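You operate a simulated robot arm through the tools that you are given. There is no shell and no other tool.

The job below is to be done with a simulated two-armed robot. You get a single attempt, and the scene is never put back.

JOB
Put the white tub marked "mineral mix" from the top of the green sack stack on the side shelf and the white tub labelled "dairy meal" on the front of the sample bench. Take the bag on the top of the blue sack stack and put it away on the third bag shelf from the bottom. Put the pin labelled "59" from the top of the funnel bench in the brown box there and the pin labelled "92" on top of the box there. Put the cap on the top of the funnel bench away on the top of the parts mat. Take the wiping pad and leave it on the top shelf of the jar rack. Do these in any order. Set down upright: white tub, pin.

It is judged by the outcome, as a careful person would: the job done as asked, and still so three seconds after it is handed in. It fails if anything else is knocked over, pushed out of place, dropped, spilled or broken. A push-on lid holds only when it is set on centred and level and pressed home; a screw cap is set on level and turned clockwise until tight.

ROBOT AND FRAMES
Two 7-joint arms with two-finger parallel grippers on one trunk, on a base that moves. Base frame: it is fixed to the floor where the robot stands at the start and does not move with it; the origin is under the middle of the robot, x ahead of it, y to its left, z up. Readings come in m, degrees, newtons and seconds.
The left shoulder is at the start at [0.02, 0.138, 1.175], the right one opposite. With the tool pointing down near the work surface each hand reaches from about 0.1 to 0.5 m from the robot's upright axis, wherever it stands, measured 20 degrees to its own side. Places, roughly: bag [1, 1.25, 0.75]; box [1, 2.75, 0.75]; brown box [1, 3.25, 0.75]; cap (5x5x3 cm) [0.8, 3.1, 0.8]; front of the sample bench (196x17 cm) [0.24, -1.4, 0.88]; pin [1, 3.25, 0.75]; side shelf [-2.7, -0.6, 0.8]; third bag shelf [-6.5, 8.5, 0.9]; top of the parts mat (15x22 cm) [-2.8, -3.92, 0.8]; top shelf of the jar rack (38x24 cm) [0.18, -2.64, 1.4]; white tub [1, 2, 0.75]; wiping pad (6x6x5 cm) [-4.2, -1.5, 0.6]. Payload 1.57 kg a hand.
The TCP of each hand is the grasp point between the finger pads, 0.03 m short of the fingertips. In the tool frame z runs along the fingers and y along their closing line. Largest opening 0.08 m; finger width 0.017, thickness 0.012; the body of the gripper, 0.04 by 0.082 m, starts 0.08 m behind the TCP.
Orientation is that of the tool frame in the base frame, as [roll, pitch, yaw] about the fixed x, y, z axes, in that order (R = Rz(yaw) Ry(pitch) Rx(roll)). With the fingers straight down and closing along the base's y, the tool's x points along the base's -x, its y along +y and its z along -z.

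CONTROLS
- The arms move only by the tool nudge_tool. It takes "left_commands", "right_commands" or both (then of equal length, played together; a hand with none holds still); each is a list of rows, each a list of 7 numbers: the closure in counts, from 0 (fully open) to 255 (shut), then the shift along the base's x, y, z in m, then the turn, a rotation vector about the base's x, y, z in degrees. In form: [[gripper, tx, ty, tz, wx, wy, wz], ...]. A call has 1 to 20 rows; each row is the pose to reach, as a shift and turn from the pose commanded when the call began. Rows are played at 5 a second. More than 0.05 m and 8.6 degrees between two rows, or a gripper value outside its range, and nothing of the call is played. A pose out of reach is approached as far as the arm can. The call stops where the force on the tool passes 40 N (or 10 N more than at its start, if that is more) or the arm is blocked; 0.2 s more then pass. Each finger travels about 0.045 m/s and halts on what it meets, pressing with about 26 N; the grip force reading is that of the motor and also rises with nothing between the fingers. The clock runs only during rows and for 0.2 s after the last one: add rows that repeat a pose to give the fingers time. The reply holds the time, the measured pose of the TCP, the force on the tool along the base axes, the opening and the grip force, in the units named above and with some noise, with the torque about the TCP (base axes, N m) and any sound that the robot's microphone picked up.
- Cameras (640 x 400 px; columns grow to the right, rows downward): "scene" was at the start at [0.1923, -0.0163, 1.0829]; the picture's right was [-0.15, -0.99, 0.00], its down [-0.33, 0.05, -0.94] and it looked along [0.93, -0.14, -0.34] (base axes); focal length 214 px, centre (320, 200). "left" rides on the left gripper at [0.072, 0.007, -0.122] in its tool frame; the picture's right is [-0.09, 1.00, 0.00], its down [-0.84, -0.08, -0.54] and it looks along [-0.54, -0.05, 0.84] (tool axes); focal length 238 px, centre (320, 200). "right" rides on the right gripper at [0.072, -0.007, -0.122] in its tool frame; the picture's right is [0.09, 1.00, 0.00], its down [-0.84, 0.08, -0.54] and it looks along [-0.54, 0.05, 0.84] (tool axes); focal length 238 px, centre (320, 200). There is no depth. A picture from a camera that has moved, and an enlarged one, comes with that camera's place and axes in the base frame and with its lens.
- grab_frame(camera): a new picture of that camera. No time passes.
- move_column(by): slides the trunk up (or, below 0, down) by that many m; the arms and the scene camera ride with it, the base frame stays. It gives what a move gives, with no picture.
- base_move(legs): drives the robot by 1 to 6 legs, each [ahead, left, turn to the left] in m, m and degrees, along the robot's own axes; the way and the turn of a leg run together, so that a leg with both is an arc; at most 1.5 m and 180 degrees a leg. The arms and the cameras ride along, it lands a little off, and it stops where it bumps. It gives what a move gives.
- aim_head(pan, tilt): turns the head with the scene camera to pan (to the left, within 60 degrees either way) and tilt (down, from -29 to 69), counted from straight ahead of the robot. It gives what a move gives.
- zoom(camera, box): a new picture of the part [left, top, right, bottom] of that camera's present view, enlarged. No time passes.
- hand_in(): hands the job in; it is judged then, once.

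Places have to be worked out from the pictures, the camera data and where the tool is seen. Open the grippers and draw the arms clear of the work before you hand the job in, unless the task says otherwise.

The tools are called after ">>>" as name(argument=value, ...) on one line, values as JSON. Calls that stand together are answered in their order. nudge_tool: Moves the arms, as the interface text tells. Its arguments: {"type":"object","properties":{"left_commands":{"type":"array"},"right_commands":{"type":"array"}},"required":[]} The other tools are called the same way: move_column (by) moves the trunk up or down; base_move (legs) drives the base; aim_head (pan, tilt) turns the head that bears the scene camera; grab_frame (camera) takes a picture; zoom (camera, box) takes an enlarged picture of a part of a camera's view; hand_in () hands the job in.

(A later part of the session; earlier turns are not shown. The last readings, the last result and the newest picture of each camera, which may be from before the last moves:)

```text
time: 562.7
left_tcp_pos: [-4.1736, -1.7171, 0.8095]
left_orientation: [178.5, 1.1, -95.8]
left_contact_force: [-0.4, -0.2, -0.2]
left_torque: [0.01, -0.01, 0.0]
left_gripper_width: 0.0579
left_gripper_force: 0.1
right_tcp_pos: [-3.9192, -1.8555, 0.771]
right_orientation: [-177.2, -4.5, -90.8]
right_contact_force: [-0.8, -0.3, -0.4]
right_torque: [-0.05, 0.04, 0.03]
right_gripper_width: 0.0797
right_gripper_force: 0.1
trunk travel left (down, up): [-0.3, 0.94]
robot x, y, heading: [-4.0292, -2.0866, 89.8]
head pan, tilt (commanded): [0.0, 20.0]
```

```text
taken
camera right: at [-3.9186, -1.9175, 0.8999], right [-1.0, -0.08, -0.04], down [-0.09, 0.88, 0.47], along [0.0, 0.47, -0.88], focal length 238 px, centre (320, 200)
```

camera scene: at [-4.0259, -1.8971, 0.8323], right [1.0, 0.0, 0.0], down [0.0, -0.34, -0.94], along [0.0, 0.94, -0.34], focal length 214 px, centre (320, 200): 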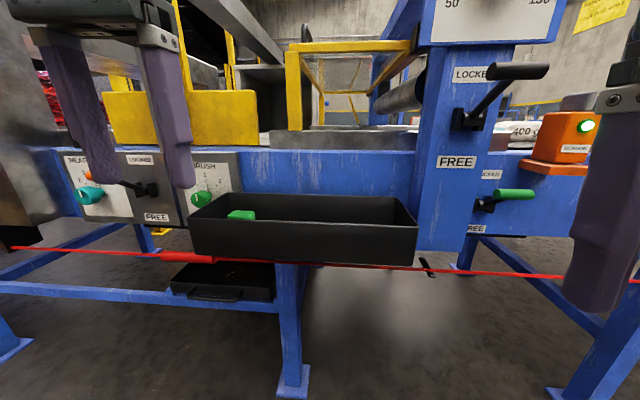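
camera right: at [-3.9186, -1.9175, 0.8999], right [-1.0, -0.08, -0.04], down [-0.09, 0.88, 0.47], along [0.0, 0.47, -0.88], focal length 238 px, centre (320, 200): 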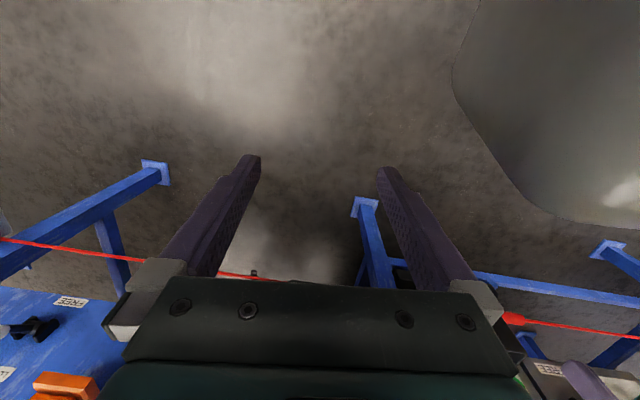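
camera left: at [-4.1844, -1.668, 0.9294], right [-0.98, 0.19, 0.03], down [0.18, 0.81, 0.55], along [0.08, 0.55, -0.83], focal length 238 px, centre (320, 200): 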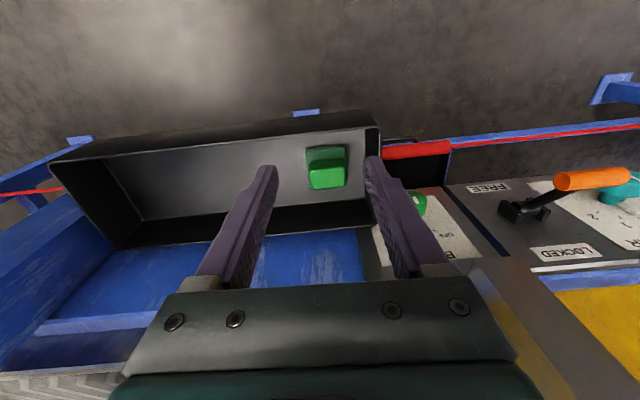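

The right hand is clear now. I move forward 0.12 m and watch.

>>> base_move(legs=[[0.12, 0, 0]])

>>> grab_frame(camera="left")

>>> grab_frame(camera="scene")

```text
time: 563.9
left_tcp_pos: [-4.1736, -1.6014, 0.8094]
left_orientation: [178.5, 1.0, -95.5]
left_contact_force: [0.3, 0.3, 0.2]
left_torque: [0.02, 0.01, 0.04]
left_gripper_width: 0.0584
left_gripper_force: 0.0
right_tcp_pos: [-3.9184, -1.7372, 0.7722]
right_orientation: [-177.2, -4.5, -90.7]
right_contact_force: [0.4, -0.3, -0.2]
right_torque: [0.04, 0.03, -0.03]
right_gripper_width: 0.0798
right_gripper_force: 0.1
trunk travel left (down, up): [-0.3, 0.94]
robot x, y, heading: [-4.0275, -1.9701, 90.0]
head pan, tilt (commanded): [0.0, 20.0]
```

```text
taken
camera left: at [-4.1858, -1.6725, 0.93], right [-0.98, 0.19, 0.03], down [0.17, 0.81, 0.55], along [0.08, 0.55, -0.83], focal length 238 px, centre (320, 200)
```

left: 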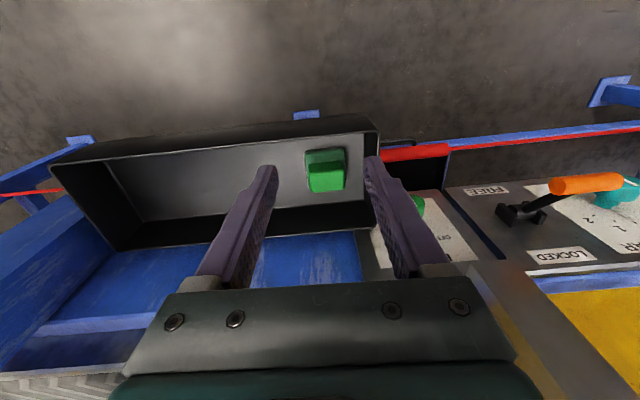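

```text
taken
camera scene: at [-4.0264, -1.7794, 0.8323], right [1.0, 0.0, 0.0], down [0.0, -0.34, -0.94], along [0.0, 0.94, -0.34], focal length 214 px, centre (320, 200)
```

scene: 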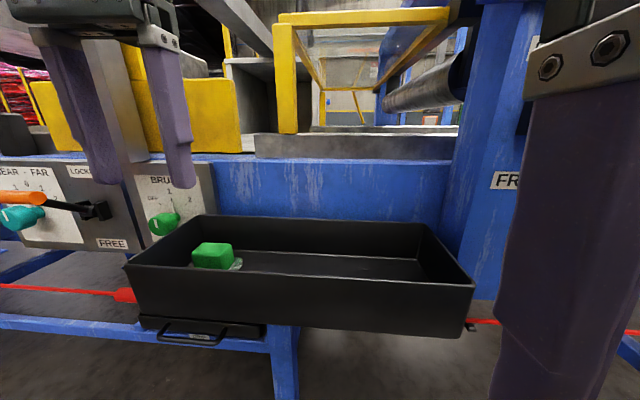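

I zoom in on the pad handle from the hand camera.

>>> zoom(camera="left", box=[270, 120, 390, 220])

>>> zoom(camera="scene", box=[160, 210, 290, 310])

```text
4.00 times, centred on (330, 170) of left
camera zoom: at [-4.1858, -1.6725, 0.93], right [-0.98, 0.19, 0.03], down [0.17, 0.81, 0.55], along [0.08, 0.55, -0.83], focal length 953 px, centre (280, 320)
```

zoom: 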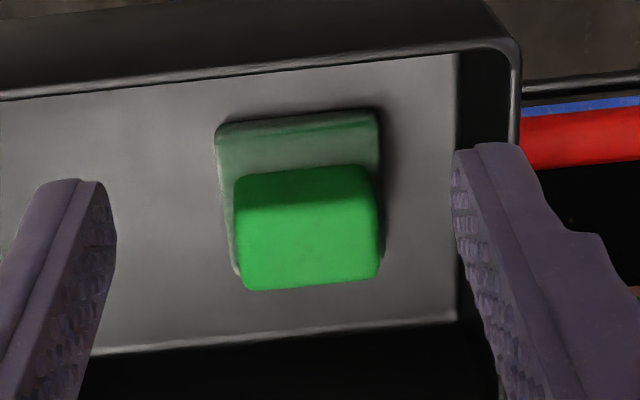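

```text
4.00 times, centred on (225, 260) of scene
camera zoom: at [-4.0264, -1.7794, 0.8323], right [1.0, 0.0, 0.0], down [0.0, -0.34, -0.94], along [0.0, 0.94, -0.34], focal length 858 px, centre (700, -40)
```

zoom: 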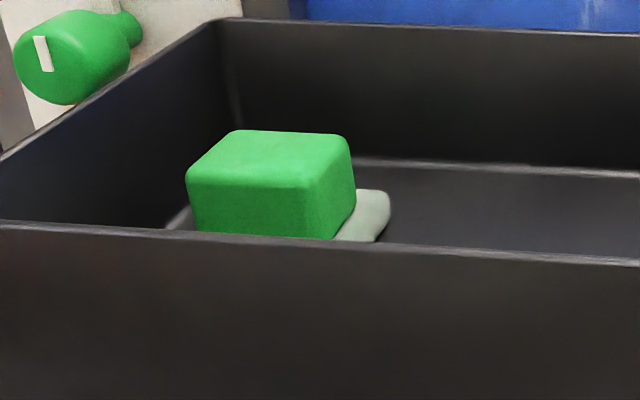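

The handle block's top centre triangulates to [−4.1745, −1.525, 0.668]. I move above it with a 5.4 cm opening and 1.8° yaw trim, then check.

>>> nudge_tool(left_commands=[[83, 0, 0.02, 0, 0, 0, -0.6], [83, 0, 0.04, -0.01, 0, 0, -1.2], [83, -0.001, 0.06, -0.025, 0, 0, -1.8], [83, -0.001, 0.0764, -0.045, 0, 0, -1.8], [83, -0.001, 0.0764, -0.06, 0, 0, -1.8], [83, -0.001, 0.0764, -0.06, 0, 0, -1.8]])

>>> zoom(camera="left", box=[220, 80, 420, 240])

>>> zoom(camera="scene", box=[130, 130, 330, 310])

```text
time: 565.3
left_tcp_pos: [-4.176, -1.5223, 0.7498]
left_orientation: [178.5, 0.9, -97.4]
left_contact_force: [0.1, 0.6, 0.2]
left_torque: [0.04, -0.05, 0.0]
left_gripper_width: 0.0542
left_gripper_force: 0.0
right_tcp_pos: [-3.9188, -1.7364, 0.7713]
right_orientation: [-177.3, -4.4, -90.7]
right_contact_force: [1.3, 0.2, 0.4]
right_torque: [0.0, 0.01, 0.0]
right_gripper_width: 0.0802
right_gripper_force: 0.1
trunk travel left (down, up): [-0.3, 0.94]
robot x, y, heading: [-4.0281, -1.9748, 90.2]
head pan, tilt (commanded): [0.0, 20.0]
```

```text
2.50 times, centred on (320, 160) of left
camera zoom: at [-4.1891, -1.5944, 0.8701], right [-0.98, 0.22, 0.03], down [0.2, 0.81, 0.55], along [0.1, 0.55, -0.83], focal length 596 px, centre (320, 300)
```

zoom: 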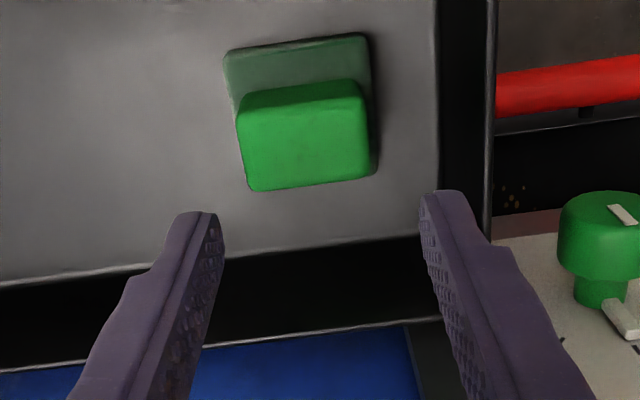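

```text
2.22 times, centred on (230, 220) of scene
camera zoom: at [-4.0264, -1.7794, 0.8323], right [1.0, 0.0, 0.0], down [0.0, -0.34, -0.94], along [0.0, 0.94, -0.34], focal length 477 px, centre (520, 156)
```

zoom: 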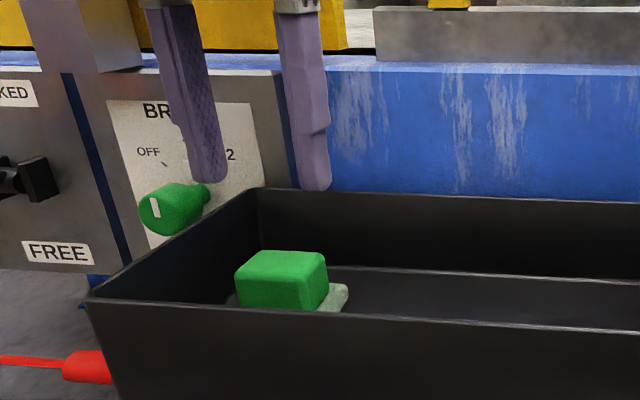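

Alignment is within 2 mm. I descend to just above the block top, then check the finger clearance.

>>> nudge_tool(left_commands=[[83, 0.001, -0.001, -0.02, 0, 0, 0], [83, 0.0015, -0.002, -0.035, 0, 0, 0], [83, 0.0015, -0.002, -0.045, 0, 0, 0], [83, 0.0015, -0.002, -0.045, 0, 0, 0]])

>>> zoom(camera="left", box=[240, 120, 400, 240])

>>> zoom(camera="scene", box=[150, 170, 300, 290])

```text
time: 566.3
left_tcp_pos: [-4.1727, -1.5255, 0.7026]
left_orientation: [178.5, 0.9, -97.4]
left_contact_force: [0.0, -0.2, -0.3]
left_torque: [0.0, -0.01, 0.0]
left_gripper_width: 0.0542
left_gripper_force: 0.0
right_tcp_pos: [-3.9203, -1.737, 0.7715]
right_orientation: [-177.2, -4.5, -90.7]
right_contact_force: [-0.1, 0.1, -0.5]
right_torque: [0.01, 0.02, -0.02]
right_gripper_width: 0.0802
right_gripper_force: 0.1
trunk travel left (down, up): [-0.3, 0.94]
robot x, y, heading: [-4.0244, -1.9715, 90.0]
head pan, tilt (commanded): [0.0, 20.0]
```

```text
3.33 times, centred on (320, 180) of left
camera zoom: at [-4.1872, -1.5972, 0.8242], right [-0.98, 0.22, 0.03], down [0.2, 0.81, 0.55], along [0.1, 0.55, -0.83], focal length 794 px, centre (320, 267)
```

zoom: 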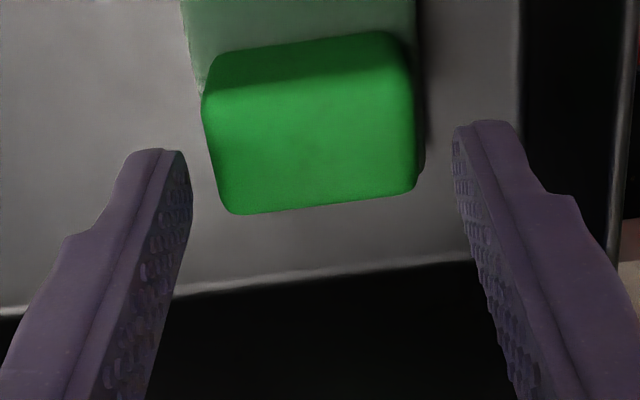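

```text
3.33 times, centred on (225, 230) of scene
camera zoom: at [-4.0264, -1.7795, 0.8323], right [1.0, 0.0, 0.0], down [0.0, -0.34, -0.94], along [0.0, 0.94, -0.34], focal length 715 px, centre (637, 100)
```

zoom: 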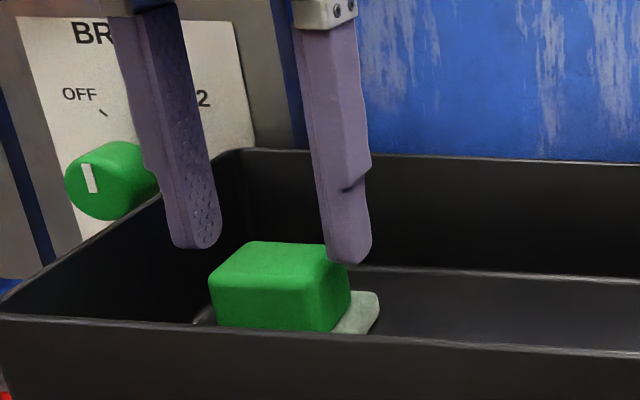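

Clearances of 5–7 mm on both sides. I descend the remaining 3 cm.

>>> nudge_tool(left_commands=[[83, 0, 0, -0.01, 0, 0, 0], [83, 0, 0, -0.02, 0, 0, 0], [83, 0, 0, -0.028, 0, 0, 0], [83, 0, 0, -0.028, 0, 0, 0]])

>>> zoom(camera="scene", box=[150, 170, 300, 290])

```text
time: 567.3
left_tcp_pos: [-4.1742, -1.5249, 0.6766]
left_orientation: [178.6, 1.0, -97.4]
left_contact_force: [0.3, -0.3, 0.1]
left_torque: [0.01, -0.01, 0.01]
left_gripper_width: 0.0538
left_gripper_force: 0.0
right_tcp_pos: [-3.9201, -1.7371, 0.7709]
right_orientation: [-177.2, -4.6, -90.7]
right_contact_force: [-0.7, 0.2, 0.4]
right_torque: [0.01, -0.01, -0.04]
right_gripper_width: 0.08
right_gripper_force: 0.0
trunk travel left (down, up): [-0.3, 0.94]
robot x, y, heading: [-4.0251, -1.9729, 90.2]
head pan, tilt (commanded): [0.0, 20.0]
```

```text
3.33 times, centred on (225, 230) of scene
camera zoom: at [-4.0264, -1.7795, 0.8323], right [1.0, 0.0, 0.0], down [0.0, -0.34, -0.94], along [0.0, 0.94, -0.34], focal length 715 px, centre (637, 100)
```

zoom: 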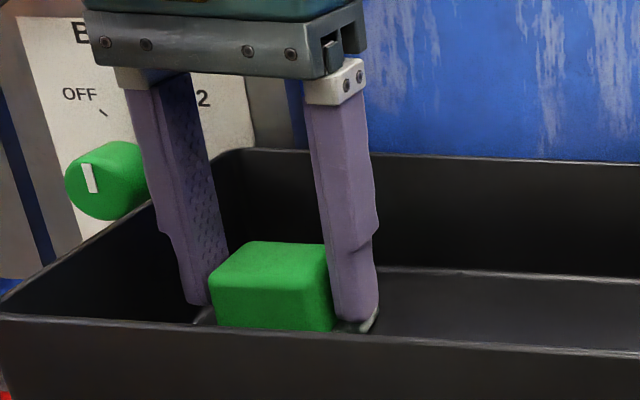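

The fingers are around the block, just above the pad's base. I close the gripper.

>>> nudge_tool(left_commands=[[110, 0, 0, 0, 0, 0, 0], [160, 0, 0, 0, 0, 0, 0], [255, 0, 0, 0, 0, 0, 0], [255, 0, 0, 0, 0, 0, 0], [255, 0, 0, 0, 0, 0, 0]])

```text
time: 568.5
left_tcp_pos: [-4.1742, -1.5263, 0.6772]
left_orientation: [178.5, 1.0, -97.4]
left_contact_force: [0.5, 0.9, 0.9]
left_torque: [-0.01, -0.11, -0.01]
left_gripper_width: 0.0438
left_gripper_force: 25.7
right_tcp_pos: [-3.918, -1.737, 0.7714]
right_orientation: [-177.2, -4.5, -90.7]
right_contact_force: [-0.6, 0.5, -0.1]
right_torque: [0.0, -0.01, 0.0]
right_gripper_width: 0.0799
right_gripper_force: 0.1
trunk travel left (down, up): [-0.3, 0.94]
robot x, y, heading: [-4.0239, -1.9738, 89.8]
head pan, tilt (commanded): [0.0, 20.0]
```

Gripped (4.4 cm). I lift the pad straight up out of the tray.

>>> nudge_tool(left_commands=[[255, 0, 0, 0.01, 0, 0, 0], [255, 0, 0, 0.03, 0, 0, 0], [255, 0, 0, 0.06, 0, 0, 0], [255, 0, 0, 0.09, 0, 0, 0], [255, 0, 0, 0.12, 0, 0, 0], [255, 0, -0.02, 0.13, 0, 0, 0], [255, 0, -0.04, 0.135, 0, 0, 0], [255, 0, -0.04, 0.135, 0, 0, 0]])

>>> grab_frame(camera="scene")

>>> grab_frame(camera="left")

```text
time: 570.3
left_tcp_pos: [-4.1735, -1.568, 0.8099]
left_orientation: [178.5, 0.9, -97.5]
left_contact_force: [0.2, 0.2, -0.8]
left_torque: [0.02, 0.02, -0.01]
left_gripper_width: 0.0442
left_gripper_force: 26.4
right_tcp_pos: [-3.9185, -1.7372, 0.7711]
right_orientation: [-177.1, -4.6, -90.7]
right_contact_force: [-0.6, -0.2, 0.4]
right_torque: [0.03, 0.01, 0.02]
right_gripper_width: 0.0801
right_gripper_force: 0.0
trunk travel left (down, up): [-0.3, 0.94]
robot x, y, heading: [-4.0243, -1.9708, 90.0]
head pan, tilt (commanded): [0.0, 20.0]
```

```text
taken
camera scene: at [-4.0263, -1.7795, 0.8323], right [1.0, 0.0, 0.0], down [0.0, -0.34, -0.94], along [0.0, 0.94, -0.34], focal length 214 px, centre (320, 200)
```

scene: 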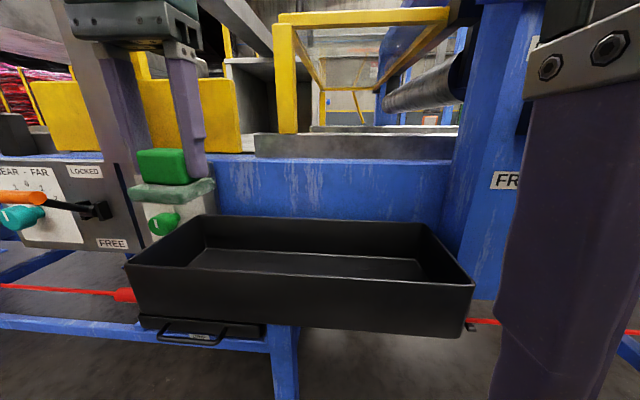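

```text
taken
camera left: at [-4.1863, -1.6399, 0.9308], right [-0.98, 0.22, 0.03], down [0.2, 0.81, 0.55], along [0.1, 0.55, -0.83], focal length 238 px, centre (320, 200)
```

left: 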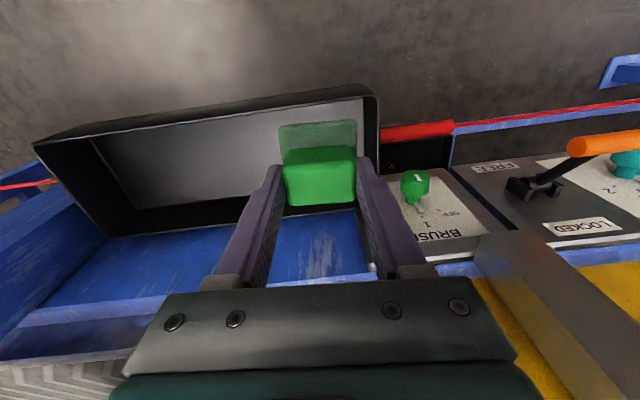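

The pad is out of the tray. I back away from the machine, then raise the trunk to nominal height for travelling.

>>> base_move(legs=[[-0.5, 0, 0]])

>>> move_column(by=0.25)

>>> grab_frame(camera="scene")

```text
time: 573.2
left_tcp_pos: [-4.1712, -2.0605, 0.8107]
left_orientation: [178.6, 0.9, -97.5]
left_contact_force: [0.3, 0.4, -0.3]
left_torque: [0.02, 0.01, 0.02]
left_gripper_width: 0.0441
left_gripper_force: 25.8
right_tcp_pos: [-3.9193, -2.2308, 0.771]
right_orientation: [-177.2, -4.5, -90.9]
right_contact_force: [0.0, -0.4, -0.8]
right_torque: [0.01, 0.05, -0.01]
right_gripper_width: 0.0799
right_gripper_force: 0.2
trunk travel left (down, up): [-0.3, 0.94]
robot x, y, heading: [-4.0267, -2.4589, 89.9]
head pan, tilt (commanded): [0.0, 20.0]
```

```text
time: 575.8
left_tcp_pos: [-4.1709, -2.0605, 1.0603]
left_orientation: [178.4, 0.9, -97.5]
left_contact_force: [-0.2, 1.0, -0.1]
left_torque: [-0.01, 0.0, 0.0]
left_gripper_width: 0.0441
left_gripper_force: 26.5
right_tcp_pos: [-3.9197, -2.2302, 1.0202]
right_orientation: [-177.2, -4.5, -90.9]
right_contact_force: [0.6, -0.1, 0.2]
right_torque: [-0.01, -0.02, -0.01]
right_gripper_width: 0.0798
right_gripper_force: 0.0
trunk travel left (down, up): [-0.55, 0.69]
robot x, y, heading: [-4.0284, -2.4616, 90.0]
head pan, tilt (commanded): [0.0, 20.0]
```

```text
taken
camera scene: at [-4.0262, -2.2722, 1.0822], right [1.0, 0.0, 0.0], down [0.0, -0.34, -0.94], along [0.0, 0.94, -0.34], focal length 214 px, centre (320, 200)
```

scene: 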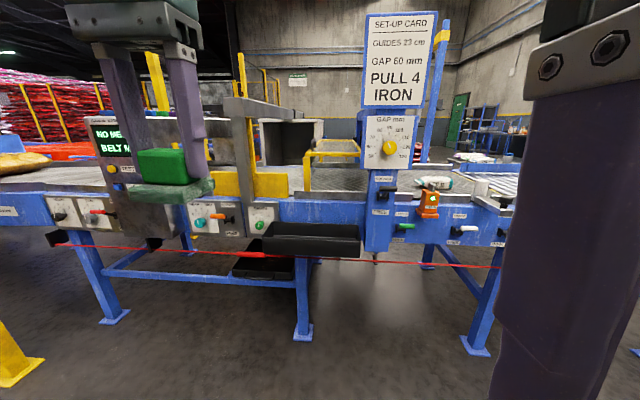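

Machine and tray look undisturbed. I turn east and drive back along the corridor.

>>> base_move(legs=[[0, 0, -90], [1.5, 0, 0]])

>>> aim_head(pan=0, tilt=15)

>>> grab_frame(camera="scene")

```text
time: 587.0
left_tcp_pos: [-2.1403, -2.29, 1.0604]
left_orientation: [178.5, 0.9, 174.6]
left_contact_force: [0.3, 0.2, 0.2]
left_torque: [-0.01, 0.01, 0.02]
left_gripper_width: 0.0442
left_gripper_force: 25.8
right_tcp_pos: [-2.299, -2.5493, 1.0215]
right_orientation: [-177.3, -4.5, -178.6]
right_contact_force: [1.1, 0.2, 0.0]
right_torque: [0.0, 0.0, -0.01]
right_gripper_width: 0.0798
right_gripper_force: 0.1
trunk travel left (down, up): [-0.55, 0.69]
robot x, y, heading: [-2.539, -2.4504, 2.2]
head pan, tilt (commanded): [0.0, 20.0]
```

```text
time: 587.7
left_tcp_pos: [-2.1391, -2.2895, 1.0614]
left_orientation: [178.5, 0.9, 174.6]
left_contact_force: [-0.3, -0.6, -1.2]
left_torque: [0.02, 0.02, -0.01]
left_gripper_width: 0.0439
left_gripper_force: 26.3
right_tcp_pos: [-2.2986, -2.5487, 1.0206]
right_orientation: [-177.1, -4.5, -178.6]
right_contact_force: [0.5, 0.8, 0.4]
right_torque: [0.02, -0.02, -0.02]
right_gripper_width: 0.08
right_gripper_force: 0.0
trunk travel left (down, up): [-0.55, 0.69]
robot x, y, heading: [-2.5362, -2.4496, 2.1]
head pan, tilt (commanded): [0.0, 15.0]
```

```text
taken
camera scene: at [-2.3431, -2.4448, 1.0904], right [0.04, -1.0, 0.0], down [-0.26, -0.01, -0.97], along [0.97, 0.03, -0.26], focal length 214 px, centre (320, 200)
```

scene: 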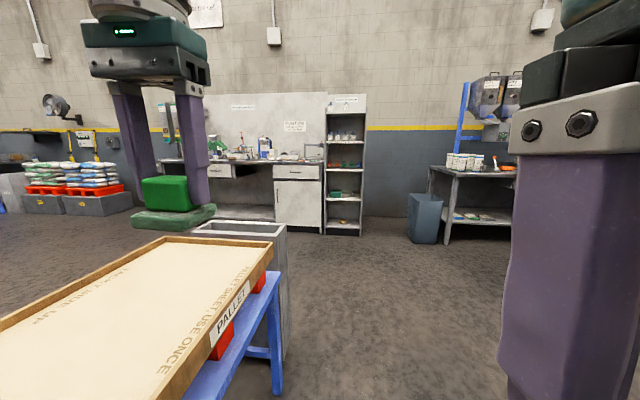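

I zoom on the jar rack ahead.

>>> zoom(camera="scene", box=[310, 80, 390, 245])

```text
2.42 times, centred on (350, 162) of scene
camera zoom: at [-2.3431, -2.4448, 1.0904], right [0.04, -1.0, 0.0], down [-0.26, -0.01, -0.97], along [0.97, 0.03, -0.26], focal length 520 px, centre (247, 291)
```

zoom: 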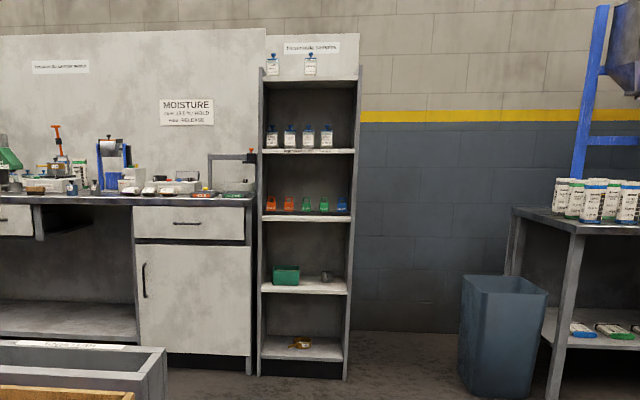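

The top of the rack (z≈1.4) carries two jars at y≈−2.475 and −2.637; the right part (y≈−2.67…−2.84) is free. I drive to in front of it, staying back for raising the trunk.

>>> base_move(legs=[[1.5, 0, -2.1], [0.25, 0, 0], [0, -0.47, 0]])

>>> move_column(by=0.45)

>>> aim_head(pan=10, tilt=15)

>>> grab_frame(camera="scene")

```text
time: 599.0
left_tcp_pos: [-0.3831, -2.7766, 1.0604]
left_orientation: [178.6, 0.9, 171.1]
left_contact_force: [-0.5, -0.3, -1.0]
left_torque: [0.01, 0.0, 0.03]
left_gripper_width: 0.0438
left_gripper_force: 25.9
right_tcp_pos: [-0.561, -3.0263, 1.0226]
right_orientation: [-177.2, -4.5, 177.6]
right_contact_force: [0.1, -0.4, 0.6]
right_torque: [-0.02, 0.03, 0.0]
right_gripper_width: 0.08
right_gripper_force: 0.0
trunk travel left (down, up): [-0.55, 0.69]
robot x, y, heading: [-0.7933, -2.9077, -1.7]
head pan, tilt (commanded): [0.0, 15.0]
```

```text
refused: 0.45 is not a number from -0.4 to 0.4
```

```text
time: 599.7
left_tcp_pos: [-0.3852, -2.7778, 1.0594]
left_orientation: [178.5, 0.9, 171.0]
left_contact_force: [0.0, 0.8, 0.7]
left_torque: [0.01, 0.0, -0.02]
left_gripper_width: 0.0439
left_gripper_force: 26.3
right_tcp_pos: [-0.5613, -3.026, 1.0215]
right_orientation: [-177.2, -4.4, 177.7]
right_contact_force: [0.4, -0.5, 1.2]
right_torque: [0.0, 0.0, 0.01]
right_gripper_width: 0.08
right_gripper_force: 0.0
trunk travel left (down, up): [-0.55, 0.69]
robot x, y, heading: [-0.7917, -2.9114, -1.3]
head pan, tilt (commanded): [10.0, 15.0]
```

```text
taken
camera scene: at [-0.5983, -2.9026, 1.0904], right [0.15, -0.99, 0.0], down [-0.26, -0.04, -0.97], along [0.96, 0.14, -0.26], focal length 214 px, centre (320, 200)
```

scene: 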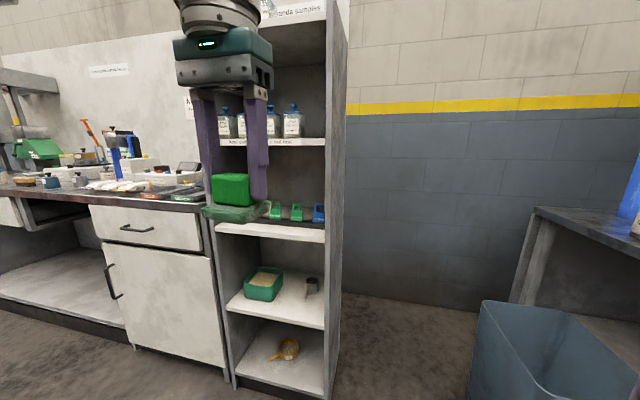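

The column step limit is 0.4 m. I raise by 0.4 and then a little more.

>>> move_column(by=0.4)

>>> move_column(by=0.08)

>>> aim_head(pan=10, tilt=20)

>>> grab_frame(camera="scene")

>>> grab_frame(camera="left")

```text
time: 603.5
left_tcp_pos: [-0.3845, -2.776, 1.4614]
left_orientation: [178.5, 0.8, 171.0]
left_contact_force: [0.9, 0.8, -1.0]
left_torque: [0.0, 0.01, 0.01]
left_gripper_width: 0.0439
left_gripper_force: 26.4
right_tcp_pos: [-0.5609, -3.025, 1.4215]
right_orientation: [-177.3, -4.5, 177.6]
right_contact_force: [0.1, 0.0, 0.7]
right_torque: [-0.02, -0.01, 0.01]
right_gripper_width: 0.08
right_gripper_force: 0.1
trunk travel left (down, up): [-0.95, 0.29]
robot x, y, heading: [-0.7921, -2.9133, -1.6]
head pan, tilt (commanded): [10.0, 15.0]
```

```text
time: 604.7
left_tcp_pos: [-0.3834, -2.7782, 1.5401]
left_orientation: [178.4, 0.9, 171.0]
left_contact_force: [-0.1, 0.0, -1.3]
left_torque: [0.0, -0.01, 0.01]
left_gripper_width: 0.044
left_gripper_force: 25.7
right_tcp_pos: [-0.5617, -3.0259, 1.5012]
right_orientation: [-177.2, -4.4, 177.7]
right_contact_force: [0.1, -0.5, -1.4]
right_torque: [-0.01, 0.02, -0.03]
right_gripper_width: 0.0799
right_gripper_force: 0.0
trunk travel left (down, up): [-1.03, 0.21]
robot x, y, heading: [-0.7968, -2.912, -1.7]
head pan, tilt (commanded): [10.0, 15.0]
```

```text
time: 605.4
left_tcp_pos: [-0.385, -2.7762, 1.54]
left_orientation: [178.5, 1.0, 170.9]
left_contact_force: [0.4, -0.2, -0.2]
left_torque: [-0.02, 0.03, -0.01]
left_gripper_width: 0.044
left_gripper_force: 26.2
right_tcp_pos: [-0.5607, -3.0261, 1.5012]
right_orientation: [-177.3, -4.5, 177.7]
right_contact_force: [-0.1, -0.4, -0.1]
right_torque: [0.02, -0.03, 0.01]
right_gripper_width: 0.0802
right_gripper_force: 0.0
trunk travel left (down, up): [-1.03, 0.21]
robot x, y, heading: [-0.7916, -2.9131, -1.5]
head pan, tilt (commanded): [10.0, 20.0]
```

```text
taken
camera scene: at [-0.5986, -2.9026, 1.5623], right [0.15, -0.99, 0.0], down [-0.34, -0.05, -0.94], along [0.93, 0.14, -0.34], focal length 214 px, centre (320, 200)
```

scene: 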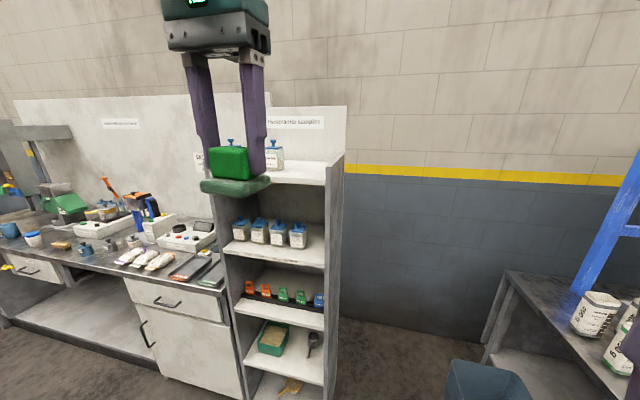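

```text
taken
camera left: at [-0.4578, -2.7607, 1.6607], right [0.25, 0.97, 0.03], down [0.8, -0.22, 0.55], along [0.54, -0.11, -0.83], focal length 238 px, centre (320, 200)
```

left: 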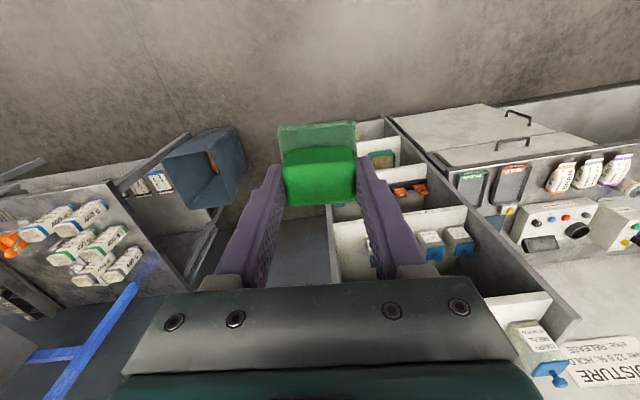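

I zoom onto the rack's top to measure it.

>>> zoom(camera="scene", box=[190, 95, 360, 215])

```text
3.33 times, centred on (275, 155) of scene
camera zoom: at [-0.5986, -2.9026, 1.5623], right [0.15, -0.99, 0.0], down [-0.34, -0.05, -0.94], along [0.93, 0.14, -0.34], focal length 715 px, centre (470, 350)
```

zoom: 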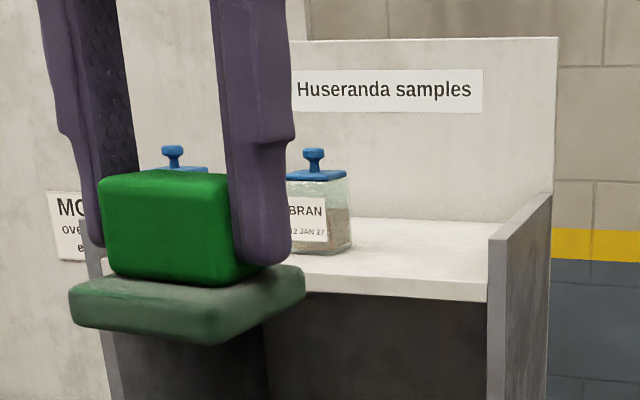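

The shelf top is z≈1.40, x 0.04–0.33, its right end at y≈−2.82; the jar edge is at y≈−2.655, so the free spot centre is [0.18, −2.742]. I drive forward 0.4 m first and re-check.

>>> base_move(legs=[[0.4, 0.035, 1.5]])

>>> aim_head(pan=15, tilt=25)

>>> grab_frame(camera="scene")

>>> grab_frame(camera="left")

```text
time: 607.9
left_tcp_pos: [0.0084, -2.739, 1.5391]
left_orientation: [178.5, 0.9, 172.2]
left_contact_force: [0.2, 0.7, -0.8]
left_torque: [-0.04, 0.01, -0.01]
left_gripper_width: 0.0439
left_gripper_force: 25.7
right_tcp_pos: [-0.1623, -2.9921, 1.5028]
right_orientation: [-177.2, -4.5, 179.0]
right_contact_force: [-0.1, 0.6, -0.3]
right_torque: [0.0, 0.04, -0.02]
right_gripper_width: 0.0802
right_gripper_force: 0.1
trunk travel left (down, up): [-1.03, 0.21]
robot x, y, heading: [-0.3961, -2.8839, -0.2]
head pan, tilt (commanded): [10.0, 20.0]
```

```text
time: 608.5
left_tcp_pos: [0.0093, -2.7394, 1.5403]
left_orientation: [178.6, 0.9, 172.2]
left_contact_force: [-0.9, 0.7, -0.3]
left_torque: [-0.02, 0.02, 0.01]
left_gripper_width: 0.0441
left_gripper_force: 26.4
right_tcp_pos: [-0.1621, -2.9917, 1.5016]
right_orientation: [-177.2, -4.5, 178.9]
right_contact_force: [-0.5, -0.4, -0.9]
right_torque: [0.02, 0.03, -0.03]
right_gripper_width: 0.0802
right_gripper_force: 0.0
trunk travel left (down, up): [-1.03, 0.21]
robot x, y, heading: [-0.3936, -2.881, -0.3]
head pan, tilt (commanded): [15.0, 25.0]
```

```text
taken
camera scene: at [-0.2058, -2.8621, 1.5542], right [0.25, -0.97, 0.0], down [-0.41, -0.11, -0.91], along [0.88, 0.23, -0.42], focal length 214 px, centre (320, 200)
```

scene: 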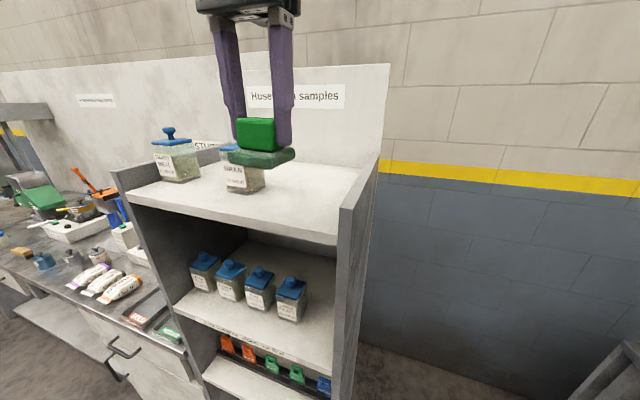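

```text
taken
camera left: at [-0.0652, -2.725, 1.6606], right [0.23, 0.97, 0.03], down [0.81, -0.2, 0.55], along [0.54, -0.1, -0.83], focal length 238 px, centre (320, 200)
```

left: 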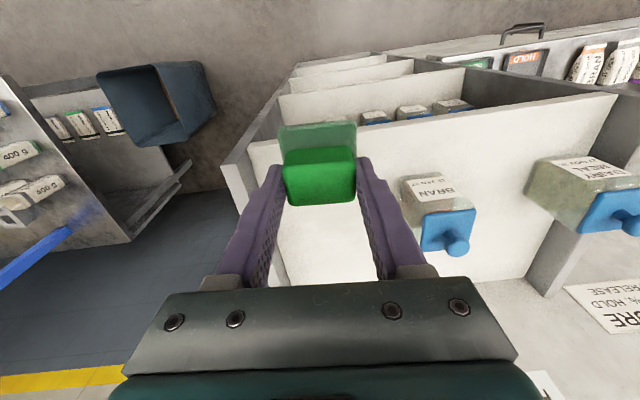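

Everything matches: the free area is right of the BRAN jar. I drive forward 0.16 m to bring the pad over [0.17, −2.74].

>>> base_move(legs=[[0.16, 0, 0]])

>>> grab_frame(camera="scene")

>>> grab_frame(camera="left")

```text
time: 609.9
left_tcp_pos: [0.1724, -2.7437, 1.5401]
left_orientation: [178.6, 1.0, 172.0]
left_contact_force: [-0.1, 0.7, -0.6]
left_torque: [-0.02, -0.02, 0.01]
left_gripper_width: 0.0439
left_gripper_force: 26.6
right_tcp_pos: [-0.0012, -2.9949, 1.5008]
right_orientation: [-177.2, -4.6, 178.6]
right_contact_force: [-0.4, 0.7, -1.0]
right_torque: [-0.03, -0.01, 0.0]
right_gripper_width: 0.08
right_gripper_force: 0.1
trunk travel left (down, up): [-1.03, 0.21]
robot x, y, heading: [-0.2326, -2.8817, -0.6]
head pan, tilt (commanded): [15.0, 25.0]
```

```text
taken
camera scene: at [-0.043, -2.8645, 1.5542], right [0.25, -0.97, 0.0], down [-0.41, -0.1, -0.91], along [0.88, 0.22, -0.42], focal length 214 px, centre (320, 200)
```

scene: 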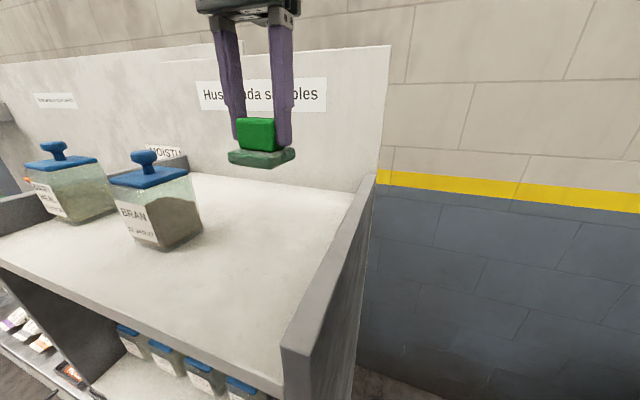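

```text
taken
camera left: at [0.0982, -2.7281, 1.6605], right [0.23, 0.97, 0.03], down [0.81, -0.21, 0.55], along [0.54, -0.1, -0.83], focal length 238 px, centre (320, 200)
```

left: 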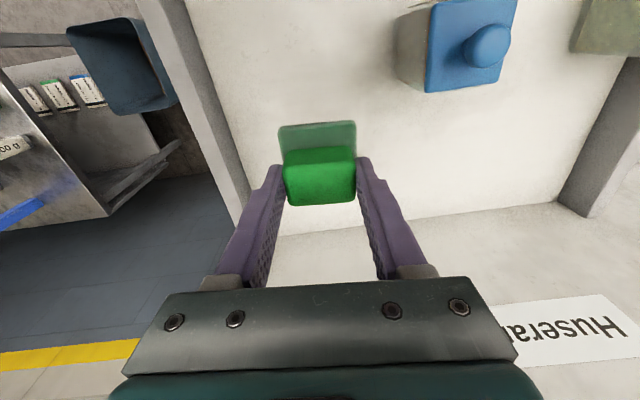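

The pad hangs over the free area. I lower it 7 cm, then feel for the surface.

>>> nudge_tool(left_commands=[[255, 0, 0, -0.02, 0, 0, 0], [255, 0, 0, -0.04, 0, 0, 0], [255, 0, 0, -0.06, 0, 0, 0], [255, 0, 0, -0.07, 0, 0, 0], [255, 0, 0, -0.07, 0, 0, 0]])

>>> grab_frame(camera="scene")

```text
time: 611.1
left_tcp_pos: [0.1723, -2.7434, 1.4699]
left_orientation: [178.5, 0.9, 171.9]
left_contact_force: [0.4, 0.1, -0.2]
left_torque: [-0.01, 0.01, -0.01]
left_gripper_width: 0.0441
left_gripper_force: 25.6
right_tcp_pos: [0.0004, -2.9937, 1.5002]
right_orientation: [-177.2, -4.6, 178.6]
right_contact_force: [-0.3, 0.1, 0.4]
right_torque: [0.01, -0.01, 0.0]
right_gripper_width: 0.08
right_gripper_force: 0.0
trunk travel left (down, up): [-1.03, 0.21]
robot x, y, heading: [-0.2338, -2.8845, -0.8]
head pan, tilt (commanded): [15.0, 25.0]
```

```text
taken
camera scene: at [-0.043, -2.8645, 1.5542], right [0.25, -0.97, 0.0], down [-0.41, -0.1, -0.91], along [0.88, 0.22, -0.42], focal length 214 px, centre (320, 200)
```

scene: 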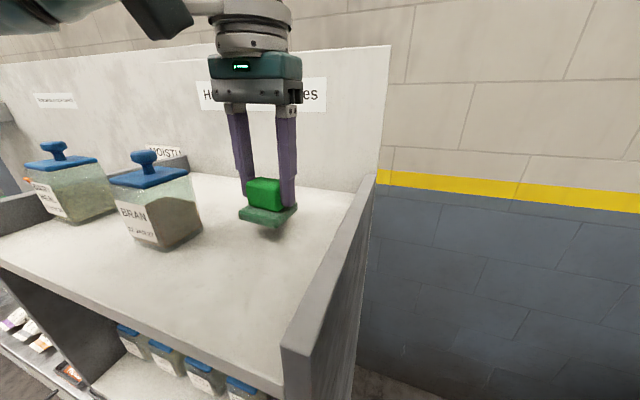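

About 1.5 cm to go. I lower in 3 mm steps until contact.

>>> nudge_tool(left_commands=[[255, 0, 0, -0.004, 0, 0, 0], [255, 0, 0, -0.008, 0, 0, 0], [255, 0, 0, -0.011, 0, 0, 0], [255, 0, 0, -0.011, 0, 0, 0]])

>>> zoom(camera="scene", box=[190, 120, 350, 270])

```text
time: 612.1
left_tcp_pos: [0.1717, -2.744, 1.4602]
left_orientation: [178.4, 1.0, 172.0]
left_contact_force: [0.3, 0.0, -1.0]
left_torque: [0.02, -0.01, 0.02]
left_gripper_width: 0.0438
left_gripper_force: 25.3
right_tcp_pos: [-0.0011, -2.9945, 1.5011]
right_orientation: [-177.2, -4.6, 178.6]
right_contact_force: [-0.3, 0.7, -0.4]
right_torque: [0.01, -0.01, -0.02]
right_gripper_width: 0.0801
right_gripper_force: 0.1
trunk travel left (down, up): [-1.03, 0.21]
robot x, y, heading: [-0.2326, -2.8826, -0.7]
head pan, tilt (commanded): [15.0, 25.0]
```

```text
2.67 times, centred on (270, 195) of scene
camera zoom: at [-0.043, -2.8645, 1.5542], right [0.25, -0.97, 0.0], down [-0.41, -0.1, -0.91], along [0.88, 0.22, -0.42], focal length 572 px, centre (453, 213)
```

zoom: 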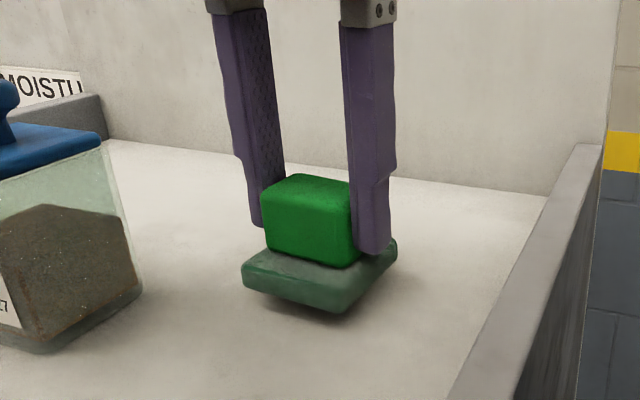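

>>> nudge_tool(left_commands=[[255, 0, 0, -0.003, 0, 0, 0], [255, 0, 0, -0.006, 0, 0, 0], [255, 0, 0, -0.008, 0, 0, 0], [255, 0, 0, -0.008, 0, 0, 0]])

>>> zoom(camera="scene", box=[190, 120, 350, 270])

```text
time: 613.1
left_tcp_pos: [0.1704, -2.7443, 1.4518]
left_orientation: [178.4, 1.0, 171.9]
left_contact_force: [0.7, 0.0, -0.7]
left_torque: [0.01, 0.01, -0.03]
left_gripper_width: 0.0441
left_gripper_force: 25.3
right_tcp_pos: [-0.0004, -2.9949, 1.5012]
right_orientation: [-177.2, -4.6, 178.6]
right_contact_force: [-0.4, 0.0, -0.9]
right_torque: [-0.02, 0.0, 0.0]
right_gripper_width: 0.0799
right_gripper_force: 0.0
trunk travel left (down, up): [-1.03, 0.21]
robot x, y, heading: [-0.2335, -2.8821, -0.9]
head pan, tilt (commanded): [15.0, 25.0]
```

```text
2.67 times, centred on (270, 195) of scene
camera zoom: at [-0.043, -2.8645, 1.5542], right [0.25, -0.97, 0.0], down [-0.41, -0.1, -0.91], along [0.88, 0.22, -0.42], focal length 572 px, centre (453, 213)
```

zoom: 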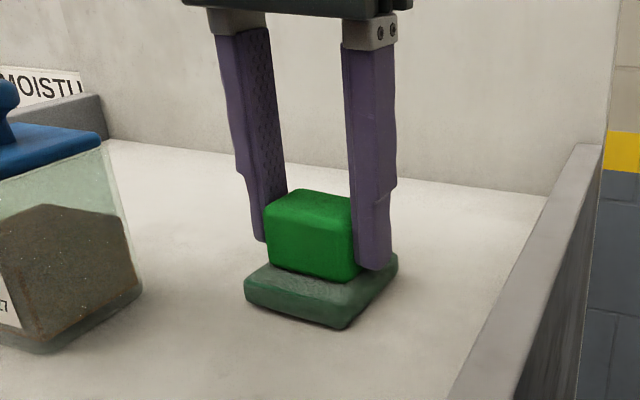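

Almost touching. I continue 5 mm more in small steps.

>>> nudge_tool(left_commands=[[255, 0, 0, -0.002, 0, 0, 0], [255, 0, 0, -0.004, 0, 0, 0], [255, 0, 0, -0.006, 0, 0, 0], [255, 0, 0, -0.006, 0, 0, 0]])

```text
time: 614.1
left_tcp_pos: [0.172, -2.743, 1.4467]
left_orientation: [178.5, 1.2, 171.9]
left_contact_force: [1.6, -1.7, 18.9]
left_torque: [-0.6, 0.02, 0.01]
left_gripper_width: 0.0442
left_gripper_force: 26.1
right_tcp_pos: [0.0001, -2.9941, 1.5013]
right_orientation: [-177.1, -4.4, 178.6]
right_contact_force: [-0.4, 0.0, 0.3]
right_torque: [-0.02, -0.01, 0.03]
right_gripper_width: 0.0799
right_gripper_force: 0.1
trunk travel left (down, up): [-1.03, 0.21]
robot x, y, heading: [-0.235, -2.8847, -0.7]
head pan, tilt (commanded): [15.0, 25.0]
```

Contact (19 N). I relax 2 mm, open the gripper and lift straight up.

>>> nudge_tool(left_commands=[[255, 0, 0, 0.002, 0, 0, 0], [120, 0, 0, 0.002, 0, 0, 0], [90, 0, 0, 0.002, 0, 0, 0], [60, 0, 0, 0.002, 0, 0, 0], [60, 0, 0, 0.002, 0, 0, 0], [60, 0, 0, 0.02, 0, 0, 0], [60, 0, 0, 0.05, 0, 0, 0], [60, 0, 0, 0.08, 0, 0, 0], [60, -0.01, 0, 0.09, 0, 0, 0]])

>>> grab_frame(camera="scene")

```text
time: 616.1
left_tcp_pos: [0.1618, -2.7436, 1.534]
left_orientation: [178.6, 0.9, 171.9]
left_contact_force: [0.0, 0.1, -0.5]
left_torque: [0.03, 0.01, -0.01]
left_gripper_width: 0.0614
left_gripper_force: 0.1
right_tcp_pos: [0.0004, -2.9948, 1.5007]
right_orientation: [-177.2, -4.5, 178.6]
right_contact_force: [0.6, 0.7, 0.1]
right_torque: [-0.01, -0.01, -0.01]
right_gripper_width: 0.0797
right_gripper_force: 0.1
trunk travel left (down, up): [-1.03, 0.21]
robot x, y, heading: [-0.234, -2.8838, -0.6]
head pan, tilt (commanded): [15.0, 25.0]
```

```text
taken
camera scene: at [-0.043, -2.8645, 1.5542], right [0.25, -0.97, 0.0], down [-0.41, -0.1, -0.91], along [0.88, 0.22, -0.42], focal length 214 px, centre (320, 200)
```

scene: 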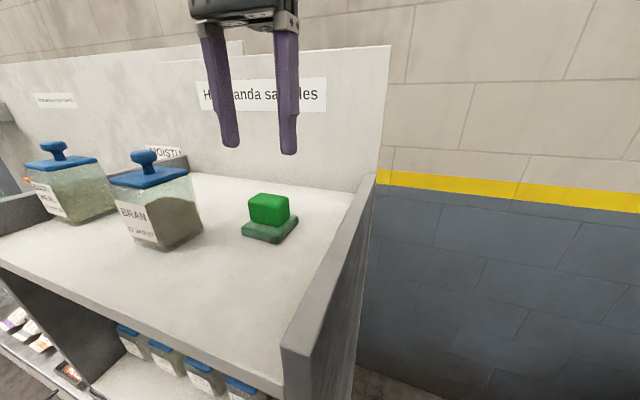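

The wiping pad stands on the top shelf of the jar rack. I back off, open the left gripper fully, and look over the sample bench to confirm the dairy meal tub.

>>> base_move(legs=[[-0.6, 0, 0]])

>>> nudge_tool(left_commands=[[30, 0, 0, 0, 0, 0, 0], [0, 0, 0, 0, 0, 0, 0], [0, 0, 0, 0, 0, 0, 0]])

>>> aim_head(pan=50, tilt=15)

>>> grab_frame(camera="scene")

```text
time: 619.6
left_tcp_pos: [-0.4466, -2.7364, 1.5333]
left_orientation: [178.4, 0.9, 172.0]
left_contact_force: [-0.3, -0.5, -0.1]
left_torque: [0.02, 0.02, -0.01]
left_gripper_width: 0.0614
left_gripper_force: 0.0
right_tcp_pos: [-0.6103, -2.9874, 1.5009]
right_orientation: [-177.3, -4.4, 178.6]
right_contact_force: [0.6, 0.2, 1.0]
right_torque: [-0.04, 0.02, 0.03]
right_gripper_width: 0.08
right_gripper_force: 0.1
trunk travel left (down, up): [-1.03, 0.21]
robot x, y, heading: [-0.8434, -2.877, -0.5]
head pan, tilt (commanded): [15.0, 25.0]
```

```text
time: 620.4
left_tcp_pos: [-0.4471, -2.7355, 1.5336]
left_orientation: [178.4, 0.9, 171.9]
left_contact_force: [-0.1, 0.4, 0.5]
left_torque: [-0.01, -0.02, -0.04]
left_gripper_width: 0.08
left_gripper_force: 0.0
right_tcp_pos: [-0.6095, -2.9864, 1.5008]
right_orientation: [-177.2, -4.5, 178.6]
right_contact_force: [0.2, 0.4, -0.1]
right_torque: [0.01, 0.03, -0.02]
right_gripper_width: 0.08
right_gripper_force: 0.1
trunk travel left (down, up): [-1.03, 0.21]
robot x, y, heading: [-0.8402, -2.8798, -0.7]
head pan, tilt (commanded): [15.0, 25.0]
```

```text
time: 621.4
left_tcp_pos: [-0.4462, -2.7366, 1.5341]
left_orientation: [178.4, 1.0, 172.0]
left_contact_force: [0.2, -0.2, 0.5]
left_torque: [-0.01, -0.04, -0.01]
left_gripper_width: 0.0799
left_gripper_force: 0.0
right_tcp_pos: [-0.6105, -2.9864, 1.501]
right_orientation: [-177.3, -4.5, 178.6]
right_contact_force: [0.1, -0.4, 0.4]
right_torque: [0.02, 0.03, 0.01]
right_gripper_width: 0.0801
right_gripper_force: 0.0
trunk travel left (down, up): [-1.03, 0.21]
robot x, y, heading: [-0.8417, -2.8785, -0.6]
head pan, tilt (commanded): [50.0, 15.0]
```

```text
taken
camera scene: at [-0.6809, -2.8095, 1.5704], right [0.76, -0.65, 0.0], down [-0.17, -0.2, -0.97], along [0.63, 0.73, -0.26], focal length 214 px, centre (320, 200)
```

scene: 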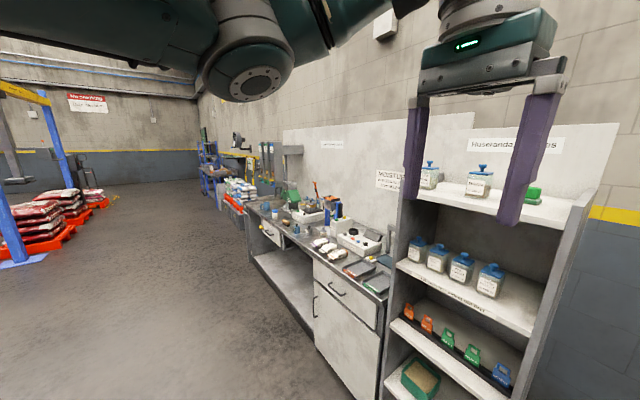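

>>> zoom(camera="scene", box=[190, 130, 340, 240])

>>> zoom(camera="scene", box=[240, 190, 320, 240])

```text
3.64 times, centred on (265, 185) of scene
camera zoom: at [-0.6809, -2.8095, 1.5704], right [0.76, -0.65, 0.0], down [-0.17, -0.2, -0.97], along [0.63, 0.73, -0.26], focal length 780 px, centre (520, 254)
```

zoom: 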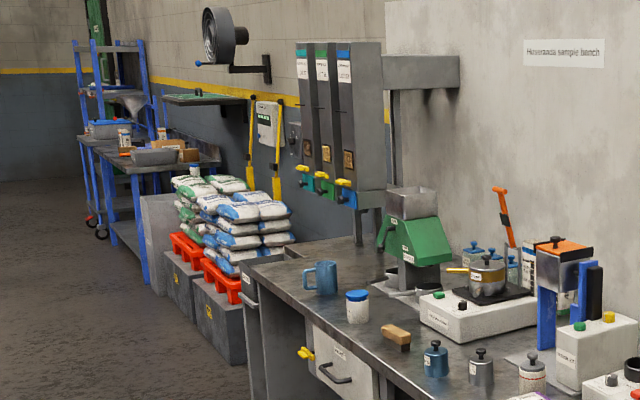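

```text
8.00 times, centred on (280, 215) of scene
camera zoom: at [-0.6809, -2.8095, 1.5704], right [0.76, -0.65, 0.0], down [-0.17, -0.2, -0.97], along [0.63, 0.73, -0.26], focal length 1716 px, centre (640, 80)
```

zoom: 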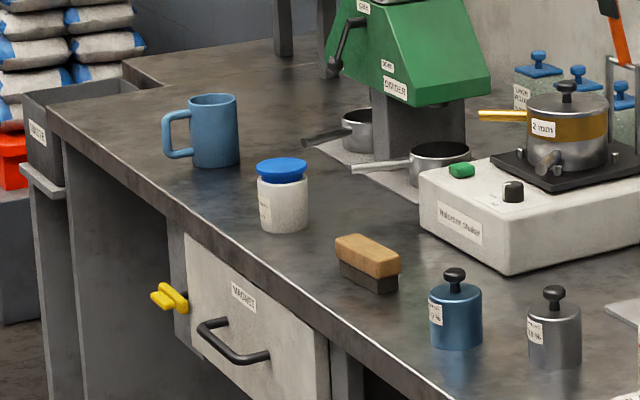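

The dairy tub stands well on the bench front. One last zoom on the funnel bench and the green stack from here to see the pin on the box still upright.

>>> zoom(camera="scene", box=[205, 155, 255, 190])

```text
11.43 times, centred on (230, 172) of scene
camera zoom: at [-0.6809, -2.8095, 1.5704], right [0.76, -0.65, 0.0], down [-0.17, -0.2, -0.97], along [0.63, 0.73, -0.26], focal length 2451 px, centre (1349, 514)
```

zoom: 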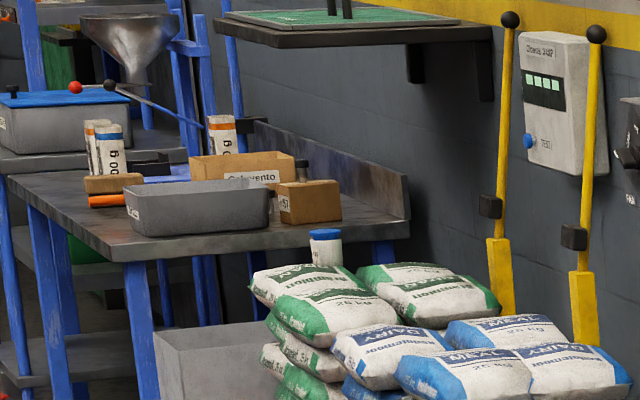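

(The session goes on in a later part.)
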